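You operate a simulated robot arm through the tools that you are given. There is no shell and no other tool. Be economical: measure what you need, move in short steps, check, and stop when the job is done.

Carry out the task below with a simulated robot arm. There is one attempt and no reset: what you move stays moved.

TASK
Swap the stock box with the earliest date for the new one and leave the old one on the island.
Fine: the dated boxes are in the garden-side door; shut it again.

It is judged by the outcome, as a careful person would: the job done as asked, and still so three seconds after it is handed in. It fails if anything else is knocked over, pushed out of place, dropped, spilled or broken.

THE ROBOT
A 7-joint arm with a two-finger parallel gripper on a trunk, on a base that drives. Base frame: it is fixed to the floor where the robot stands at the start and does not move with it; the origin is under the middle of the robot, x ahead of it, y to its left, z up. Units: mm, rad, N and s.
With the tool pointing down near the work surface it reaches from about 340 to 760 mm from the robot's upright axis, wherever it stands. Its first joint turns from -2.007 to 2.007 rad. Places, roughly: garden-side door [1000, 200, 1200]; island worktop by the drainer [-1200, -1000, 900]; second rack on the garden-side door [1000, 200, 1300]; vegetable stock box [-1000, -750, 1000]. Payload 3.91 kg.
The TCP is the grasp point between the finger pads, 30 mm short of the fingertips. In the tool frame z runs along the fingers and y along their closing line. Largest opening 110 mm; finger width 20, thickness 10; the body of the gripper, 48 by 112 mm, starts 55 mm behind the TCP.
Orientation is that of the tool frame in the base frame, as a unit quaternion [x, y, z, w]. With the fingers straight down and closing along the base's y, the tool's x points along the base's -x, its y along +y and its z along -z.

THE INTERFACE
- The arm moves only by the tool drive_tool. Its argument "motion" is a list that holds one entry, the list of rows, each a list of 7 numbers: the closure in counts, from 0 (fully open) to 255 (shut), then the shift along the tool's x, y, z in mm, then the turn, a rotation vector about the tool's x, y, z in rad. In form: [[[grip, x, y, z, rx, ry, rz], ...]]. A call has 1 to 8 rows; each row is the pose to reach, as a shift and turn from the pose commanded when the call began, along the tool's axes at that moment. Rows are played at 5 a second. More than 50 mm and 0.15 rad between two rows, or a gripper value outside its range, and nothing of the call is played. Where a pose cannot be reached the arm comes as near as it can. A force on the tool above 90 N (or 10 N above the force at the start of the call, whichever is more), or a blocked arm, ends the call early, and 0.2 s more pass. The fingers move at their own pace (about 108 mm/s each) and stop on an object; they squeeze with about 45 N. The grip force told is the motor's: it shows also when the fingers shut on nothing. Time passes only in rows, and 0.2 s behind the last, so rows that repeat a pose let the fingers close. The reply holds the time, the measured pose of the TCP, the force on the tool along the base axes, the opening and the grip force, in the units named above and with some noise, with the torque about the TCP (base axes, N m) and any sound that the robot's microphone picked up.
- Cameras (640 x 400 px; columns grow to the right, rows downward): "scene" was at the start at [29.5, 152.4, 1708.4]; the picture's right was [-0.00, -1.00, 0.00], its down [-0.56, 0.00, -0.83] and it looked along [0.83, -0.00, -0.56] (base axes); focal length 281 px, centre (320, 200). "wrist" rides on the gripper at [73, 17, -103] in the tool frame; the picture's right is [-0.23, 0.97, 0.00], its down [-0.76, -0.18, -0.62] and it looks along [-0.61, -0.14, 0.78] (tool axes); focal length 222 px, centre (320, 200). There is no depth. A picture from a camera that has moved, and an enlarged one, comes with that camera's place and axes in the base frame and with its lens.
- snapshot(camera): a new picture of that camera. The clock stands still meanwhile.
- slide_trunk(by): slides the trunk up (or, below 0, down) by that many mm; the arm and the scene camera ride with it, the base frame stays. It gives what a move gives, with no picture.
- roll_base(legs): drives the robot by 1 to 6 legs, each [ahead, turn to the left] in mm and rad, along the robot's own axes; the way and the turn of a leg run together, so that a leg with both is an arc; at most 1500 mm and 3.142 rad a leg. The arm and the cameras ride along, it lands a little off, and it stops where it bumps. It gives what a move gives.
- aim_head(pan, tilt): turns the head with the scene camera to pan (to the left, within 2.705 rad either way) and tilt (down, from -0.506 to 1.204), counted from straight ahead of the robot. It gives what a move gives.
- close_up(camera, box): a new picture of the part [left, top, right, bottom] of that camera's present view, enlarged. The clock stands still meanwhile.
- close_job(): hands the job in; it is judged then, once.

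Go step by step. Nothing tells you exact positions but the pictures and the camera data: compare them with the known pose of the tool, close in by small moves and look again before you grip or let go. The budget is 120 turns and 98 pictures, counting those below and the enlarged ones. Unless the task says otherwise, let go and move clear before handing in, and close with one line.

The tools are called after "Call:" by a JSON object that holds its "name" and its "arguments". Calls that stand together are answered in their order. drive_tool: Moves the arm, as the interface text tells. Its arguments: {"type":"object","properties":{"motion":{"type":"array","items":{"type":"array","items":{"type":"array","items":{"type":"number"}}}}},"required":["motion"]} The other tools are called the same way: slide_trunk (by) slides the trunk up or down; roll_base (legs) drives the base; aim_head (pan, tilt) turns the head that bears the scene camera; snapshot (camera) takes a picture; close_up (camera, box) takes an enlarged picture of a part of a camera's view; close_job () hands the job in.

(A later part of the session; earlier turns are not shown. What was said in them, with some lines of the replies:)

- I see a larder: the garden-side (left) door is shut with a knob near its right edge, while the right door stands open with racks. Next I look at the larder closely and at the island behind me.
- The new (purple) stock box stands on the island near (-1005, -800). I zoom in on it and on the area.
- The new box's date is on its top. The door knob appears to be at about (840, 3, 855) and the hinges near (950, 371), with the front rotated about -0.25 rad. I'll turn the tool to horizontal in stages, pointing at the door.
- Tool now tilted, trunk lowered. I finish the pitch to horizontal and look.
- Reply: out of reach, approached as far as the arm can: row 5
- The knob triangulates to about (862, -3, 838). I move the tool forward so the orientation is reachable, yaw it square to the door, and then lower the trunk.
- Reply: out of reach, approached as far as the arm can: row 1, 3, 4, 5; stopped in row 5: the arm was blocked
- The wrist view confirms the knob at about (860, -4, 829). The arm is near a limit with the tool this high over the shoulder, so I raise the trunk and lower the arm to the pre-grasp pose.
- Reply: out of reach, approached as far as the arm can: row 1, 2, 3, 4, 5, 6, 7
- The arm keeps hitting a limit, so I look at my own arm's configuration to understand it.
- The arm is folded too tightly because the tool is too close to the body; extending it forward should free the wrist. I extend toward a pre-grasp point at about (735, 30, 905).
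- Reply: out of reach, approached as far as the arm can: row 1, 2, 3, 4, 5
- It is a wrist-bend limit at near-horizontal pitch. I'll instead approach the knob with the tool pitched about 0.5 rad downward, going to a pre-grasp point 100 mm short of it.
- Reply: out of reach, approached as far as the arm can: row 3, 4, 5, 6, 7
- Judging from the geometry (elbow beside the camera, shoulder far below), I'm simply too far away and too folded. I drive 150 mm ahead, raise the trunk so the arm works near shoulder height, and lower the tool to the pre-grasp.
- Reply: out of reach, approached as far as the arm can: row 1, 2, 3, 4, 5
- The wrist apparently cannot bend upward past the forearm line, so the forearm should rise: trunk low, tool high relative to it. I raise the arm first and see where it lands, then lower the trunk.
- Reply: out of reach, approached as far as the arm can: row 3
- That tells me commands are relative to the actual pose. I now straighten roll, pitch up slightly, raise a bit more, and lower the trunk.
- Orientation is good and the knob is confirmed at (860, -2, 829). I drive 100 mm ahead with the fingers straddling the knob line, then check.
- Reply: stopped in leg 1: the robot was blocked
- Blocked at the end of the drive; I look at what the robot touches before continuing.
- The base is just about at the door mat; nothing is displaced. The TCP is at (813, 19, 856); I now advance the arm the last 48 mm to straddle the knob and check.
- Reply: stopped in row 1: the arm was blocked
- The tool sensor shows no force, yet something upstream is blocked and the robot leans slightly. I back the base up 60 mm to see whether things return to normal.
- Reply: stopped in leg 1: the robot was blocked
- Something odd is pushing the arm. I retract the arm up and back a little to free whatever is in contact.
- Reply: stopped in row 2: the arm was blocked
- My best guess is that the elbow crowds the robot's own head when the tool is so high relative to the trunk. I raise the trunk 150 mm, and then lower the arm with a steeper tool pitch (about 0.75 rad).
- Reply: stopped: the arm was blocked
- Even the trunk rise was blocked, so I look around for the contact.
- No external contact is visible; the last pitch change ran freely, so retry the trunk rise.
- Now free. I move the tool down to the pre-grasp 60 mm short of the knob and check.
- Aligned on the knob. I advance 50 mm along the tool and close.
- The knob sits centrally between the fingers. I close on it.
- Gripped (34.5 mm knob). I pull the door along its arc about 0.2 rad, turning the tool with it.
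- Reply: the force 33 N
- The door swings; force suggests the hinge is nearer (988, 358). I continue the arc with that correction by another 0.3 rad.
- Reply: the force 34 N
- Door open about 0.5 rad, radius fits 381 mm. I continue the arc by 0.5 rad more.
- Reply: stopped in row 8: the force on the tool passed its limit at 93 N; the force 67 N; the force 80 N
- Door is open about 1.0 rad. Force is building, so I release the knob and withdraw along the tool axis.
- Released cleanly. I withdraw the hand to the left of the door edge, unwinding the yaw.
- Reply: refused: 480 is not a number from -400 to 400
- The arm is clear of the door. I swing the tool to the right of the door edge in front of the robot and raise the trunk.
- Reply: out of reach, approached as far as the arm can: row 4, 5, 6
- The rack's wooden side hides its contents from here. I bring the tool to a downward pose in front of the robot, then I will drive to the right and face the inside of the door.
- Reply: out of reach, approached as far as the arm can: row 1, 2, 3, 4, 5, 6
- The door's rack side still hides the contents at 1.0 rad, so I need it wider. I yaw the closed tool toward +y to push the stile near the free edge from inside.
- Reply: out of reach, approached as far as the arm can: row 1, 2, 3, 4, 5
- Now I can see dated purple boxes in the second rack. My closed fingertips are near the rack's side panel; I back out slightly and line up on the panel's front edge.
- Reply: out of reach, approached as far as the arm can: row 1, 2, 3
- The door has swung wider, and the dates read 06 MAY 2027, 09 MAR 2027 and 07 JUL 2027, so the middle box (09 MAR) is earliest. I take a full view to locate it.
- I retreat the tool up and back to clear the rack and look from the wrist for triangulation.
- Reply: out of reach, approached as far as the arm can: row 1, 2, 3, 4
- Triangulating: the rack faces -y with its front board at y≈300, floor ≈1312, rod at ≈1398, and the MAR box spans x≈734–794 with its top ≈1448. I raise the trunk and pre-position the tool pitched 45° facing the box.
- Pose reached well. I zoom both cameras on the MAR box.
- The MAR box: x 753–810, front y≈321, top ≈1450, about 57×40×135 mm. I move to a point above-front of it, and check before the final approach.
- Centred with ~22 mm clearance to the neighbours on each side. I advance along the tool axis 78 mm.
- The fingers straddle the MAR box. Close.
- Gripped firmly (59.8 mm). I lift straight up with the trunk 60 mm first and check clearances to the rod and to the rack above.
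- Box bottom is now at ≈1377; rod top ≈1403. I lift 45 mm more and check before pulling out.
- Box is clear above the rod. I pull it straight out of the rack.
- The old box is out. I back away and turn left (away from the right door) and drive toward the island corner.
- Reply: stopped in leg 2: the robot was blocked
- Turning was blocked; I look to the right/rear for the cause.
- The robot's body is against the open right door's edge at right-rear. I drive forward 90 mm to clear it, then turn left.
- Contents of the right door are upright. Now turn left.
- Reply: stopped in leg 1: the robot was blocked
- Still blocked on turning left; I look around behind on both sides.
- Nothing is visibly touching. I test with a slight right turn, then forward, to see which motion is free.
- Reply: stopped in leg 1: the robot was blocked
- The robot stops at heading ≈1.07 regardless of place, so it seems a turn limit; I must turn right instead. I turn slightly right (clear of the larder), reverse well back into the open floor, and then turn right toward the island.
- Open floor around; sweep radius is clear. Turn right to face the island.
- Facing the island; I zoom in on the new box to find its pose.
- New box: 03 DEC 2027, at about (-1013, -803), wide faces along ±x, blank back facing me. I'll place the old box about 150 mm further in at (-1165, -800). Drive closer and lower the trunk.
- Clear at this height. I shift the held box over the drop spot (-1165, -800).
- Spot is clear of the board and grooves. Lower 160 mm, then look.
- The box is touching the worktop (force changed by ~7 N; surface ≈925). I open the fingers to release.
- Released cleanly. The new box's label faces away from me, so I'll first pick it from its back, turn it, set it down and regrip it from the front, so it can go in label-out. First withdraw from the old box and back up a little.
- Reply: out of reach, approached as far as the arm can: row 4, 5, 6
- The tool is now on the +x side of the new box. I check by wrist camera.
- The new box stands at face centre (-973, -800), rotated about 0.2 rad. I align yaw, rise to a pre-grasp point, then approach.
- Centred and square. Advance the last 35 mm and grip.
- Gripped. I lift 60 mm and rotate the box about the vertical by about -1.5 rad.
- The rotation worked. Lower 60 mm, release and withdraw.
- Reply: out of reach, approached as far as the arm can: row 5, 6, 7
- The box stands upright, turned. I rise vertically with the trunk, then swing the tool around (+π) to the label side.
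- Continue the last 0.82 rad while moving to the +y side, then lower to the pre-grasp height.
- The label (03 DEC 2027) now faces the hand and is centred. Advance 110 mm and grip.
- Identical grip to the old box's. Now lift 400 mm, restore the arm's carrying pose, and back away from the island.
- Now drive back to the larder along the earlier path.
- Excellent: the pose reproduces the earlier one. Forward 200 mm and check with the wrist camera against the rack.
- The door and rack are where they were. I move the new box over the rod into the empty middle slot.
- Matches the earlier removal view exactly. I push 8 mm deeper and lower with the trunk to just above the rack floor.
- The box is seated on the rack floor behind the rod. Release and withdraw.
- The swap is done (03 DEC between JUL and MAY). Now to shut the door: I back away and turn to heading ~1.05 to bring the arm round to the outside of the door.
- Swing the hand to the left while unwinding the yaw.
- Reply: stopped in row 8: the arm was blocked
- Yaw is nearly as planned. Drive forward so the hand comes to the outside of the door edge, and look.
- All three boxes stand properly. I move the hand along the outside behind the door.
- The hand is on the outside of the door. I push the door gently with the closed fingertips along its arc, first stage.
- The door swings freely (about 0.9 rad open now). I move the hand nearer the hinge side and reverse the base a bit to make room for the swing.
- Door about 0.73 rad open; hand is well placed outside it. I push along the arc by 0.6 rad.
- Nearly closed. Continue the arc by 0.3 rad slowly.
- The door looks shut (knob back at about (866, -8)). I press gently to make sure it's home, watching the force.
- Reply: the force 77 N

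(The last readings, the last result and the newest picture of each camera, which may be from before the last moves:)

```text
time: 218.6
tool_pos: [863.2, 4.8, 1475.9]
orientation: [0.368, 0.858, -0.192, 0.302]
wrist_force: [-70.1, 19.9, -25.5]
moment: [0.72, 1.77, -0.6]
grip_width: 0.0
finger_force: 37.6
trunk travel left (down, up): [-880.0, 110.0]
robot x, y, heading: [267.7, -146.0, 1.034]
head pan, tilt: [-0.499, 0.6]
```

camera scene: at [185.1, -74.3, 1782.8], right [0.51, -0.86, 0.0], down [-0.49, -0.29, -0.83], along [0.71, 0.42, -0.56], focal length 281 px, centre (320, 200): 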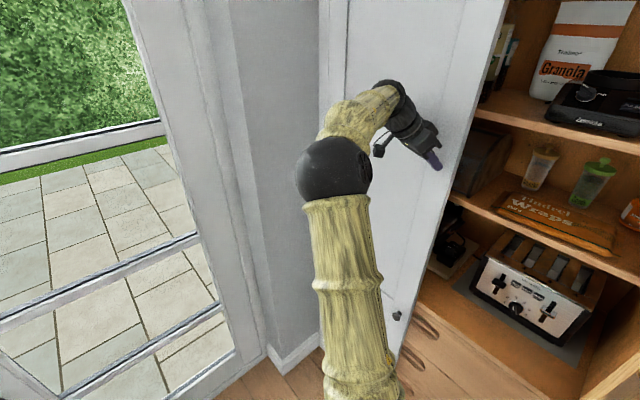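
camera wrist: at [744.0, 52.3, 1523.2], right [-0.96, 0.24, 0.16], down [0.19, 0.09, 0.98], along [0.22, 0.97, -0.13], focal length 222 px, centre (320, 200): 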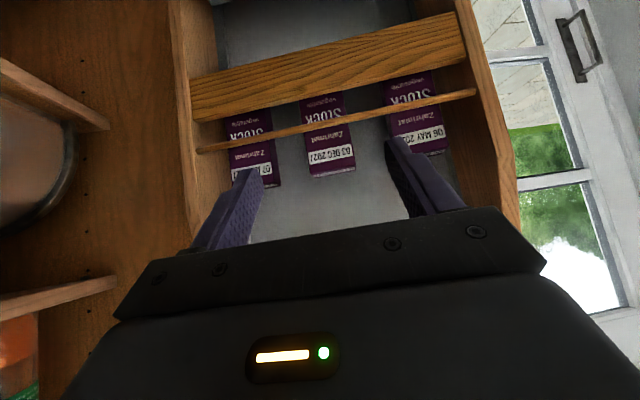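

Firm stop at 70 N: the door is shut. Back off and confirm.

Call:
{"name": "drive_tool", "arguments": {"motion": [[[255, 14, -9, -11, 0, 0, 0], [255, 40, -27, -32, 0, 0, 0], [255, 69, -47, -55, 0, 0, 0], [255, 100, -68, -80, 0, 0, 0]]]}}

Call:
{"name": "snapshot", "arguments": {"camera": "scene"}}

```text
time: 219.6
tool_pos: [742.0, 46.9, 1474.1]
orientation: [0.365, 0.858, -0.189, 0.308]
wrist_force: [-0.4, -0.4, -0.4]
moment: [-0.01, -0.06, 0.01]
grip_width: 0.0
finger_force: 37.2
trunk travel left (down, up): [-880.0, 110.0]
robot x, y, heading: [271.6, -145.5, 1.035]
head pan, tilt: [-0.499, 0.6]
```

```text
5 pictures are left
camera scene: at [181.2, -74.1, 1782.7], right [0.51, -0.86, 0.0], down [-0.48, -0.29, -0.83], along [0.71, 0.42, -0.56], focal length 281 px, centre (320, 200)
```

scene: 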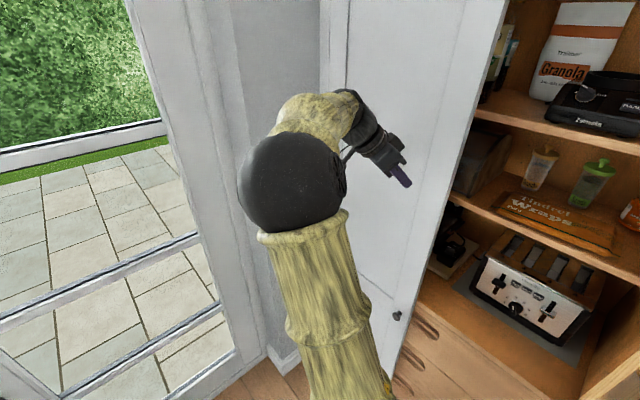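

The door stays shut. A last look at the island to confirm the old box stands there.

Call:
{"name": "aim_head", "arguments": {"pan": 2.5, "tilt": 0.5}}

Call:
{"name": "snapshot", "arguments": {"camera": "scene"}}

Call:
{"name": "aim_head", "arguments": {"pan": -1.7, "tilt": 0.7}}

Call:
{"name": "snapshot", "arguments": {"camera": "scene"}}

```text
time: 222.2
tool_pos: [745.2, 47.1, 1473.8]
orientation: [0.365, 0.858, -0.19, 0.308]
wrist_force: [-0.5, 0.6, 0.1]
moment: [0.02, 0.03, -0.01]
grip_width: 0.1
finger_force: 37.2
trunk travel left (down, up): [-880.0, 110.0]
robot x, y, heading: [267.1, -149.4, 1.03]
head pan, tilt: [2.499, 0.499]
```

```text
4 pictures are left
camera scene: at [24.9, -153.6, 1791.9], right [-0.38, 0.92, 0.0], down [0.44, 0.18, -0.88], along [-0.81, -0.33, -0.48], focal length 281 px, centre (320, 200)
```

scene: 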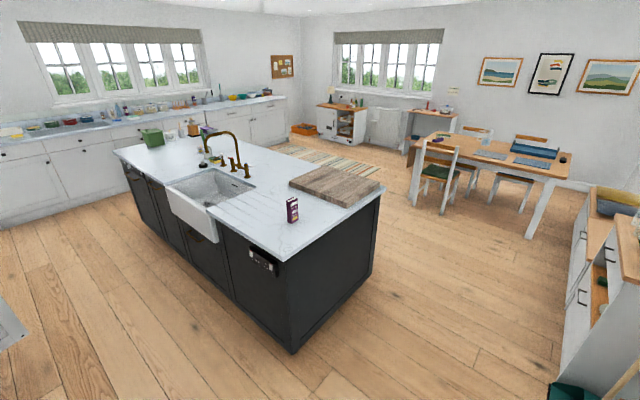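

```text
time: 225.6
tool_pos: [745.5, 48.3, 1474.3]
orientation: [0.365, 0.858, -0.189, 0.308]
wrist_force: [-0.2, -0.3, 0.9]
moment: [0.01, -0.02, -0.02]
grip_width: 0.0
finger_force: 38.1
trunk travel left (down, up): [-880.0, 110.0]
robot x, y, heading: [270.5, -149.4, 1.032]
head pan, tilt: [-1.7, 0.7]
```

```text
3 pictures are left
camera scene: at [175.7, -171.7, 1774.2], right [-0.62, -0.79, 0.0], down [-0.51, 0.4, -0.76], along [0.6, -0.47, -0.64], focal length 281 px, centre (320, 200)
```

scene: 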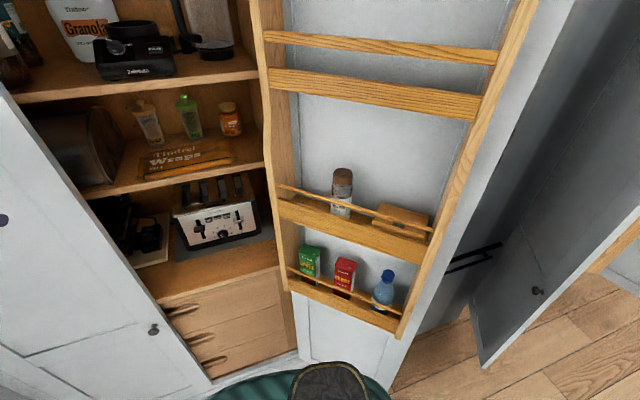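

Everything is in order: the old box stands upright on the island, the garden-side door is shut, and the other door's contents are undisturbed. I hand in.

Call:
{"name": "close_job", "arguments": {}}

```text
The job is handed in.
```

I swapped the 09 MAR 2027 stock box, the earliest of the three, for the new 03 DEC 2027 one. The old box now stands on the island and the garden-side door is shut again.
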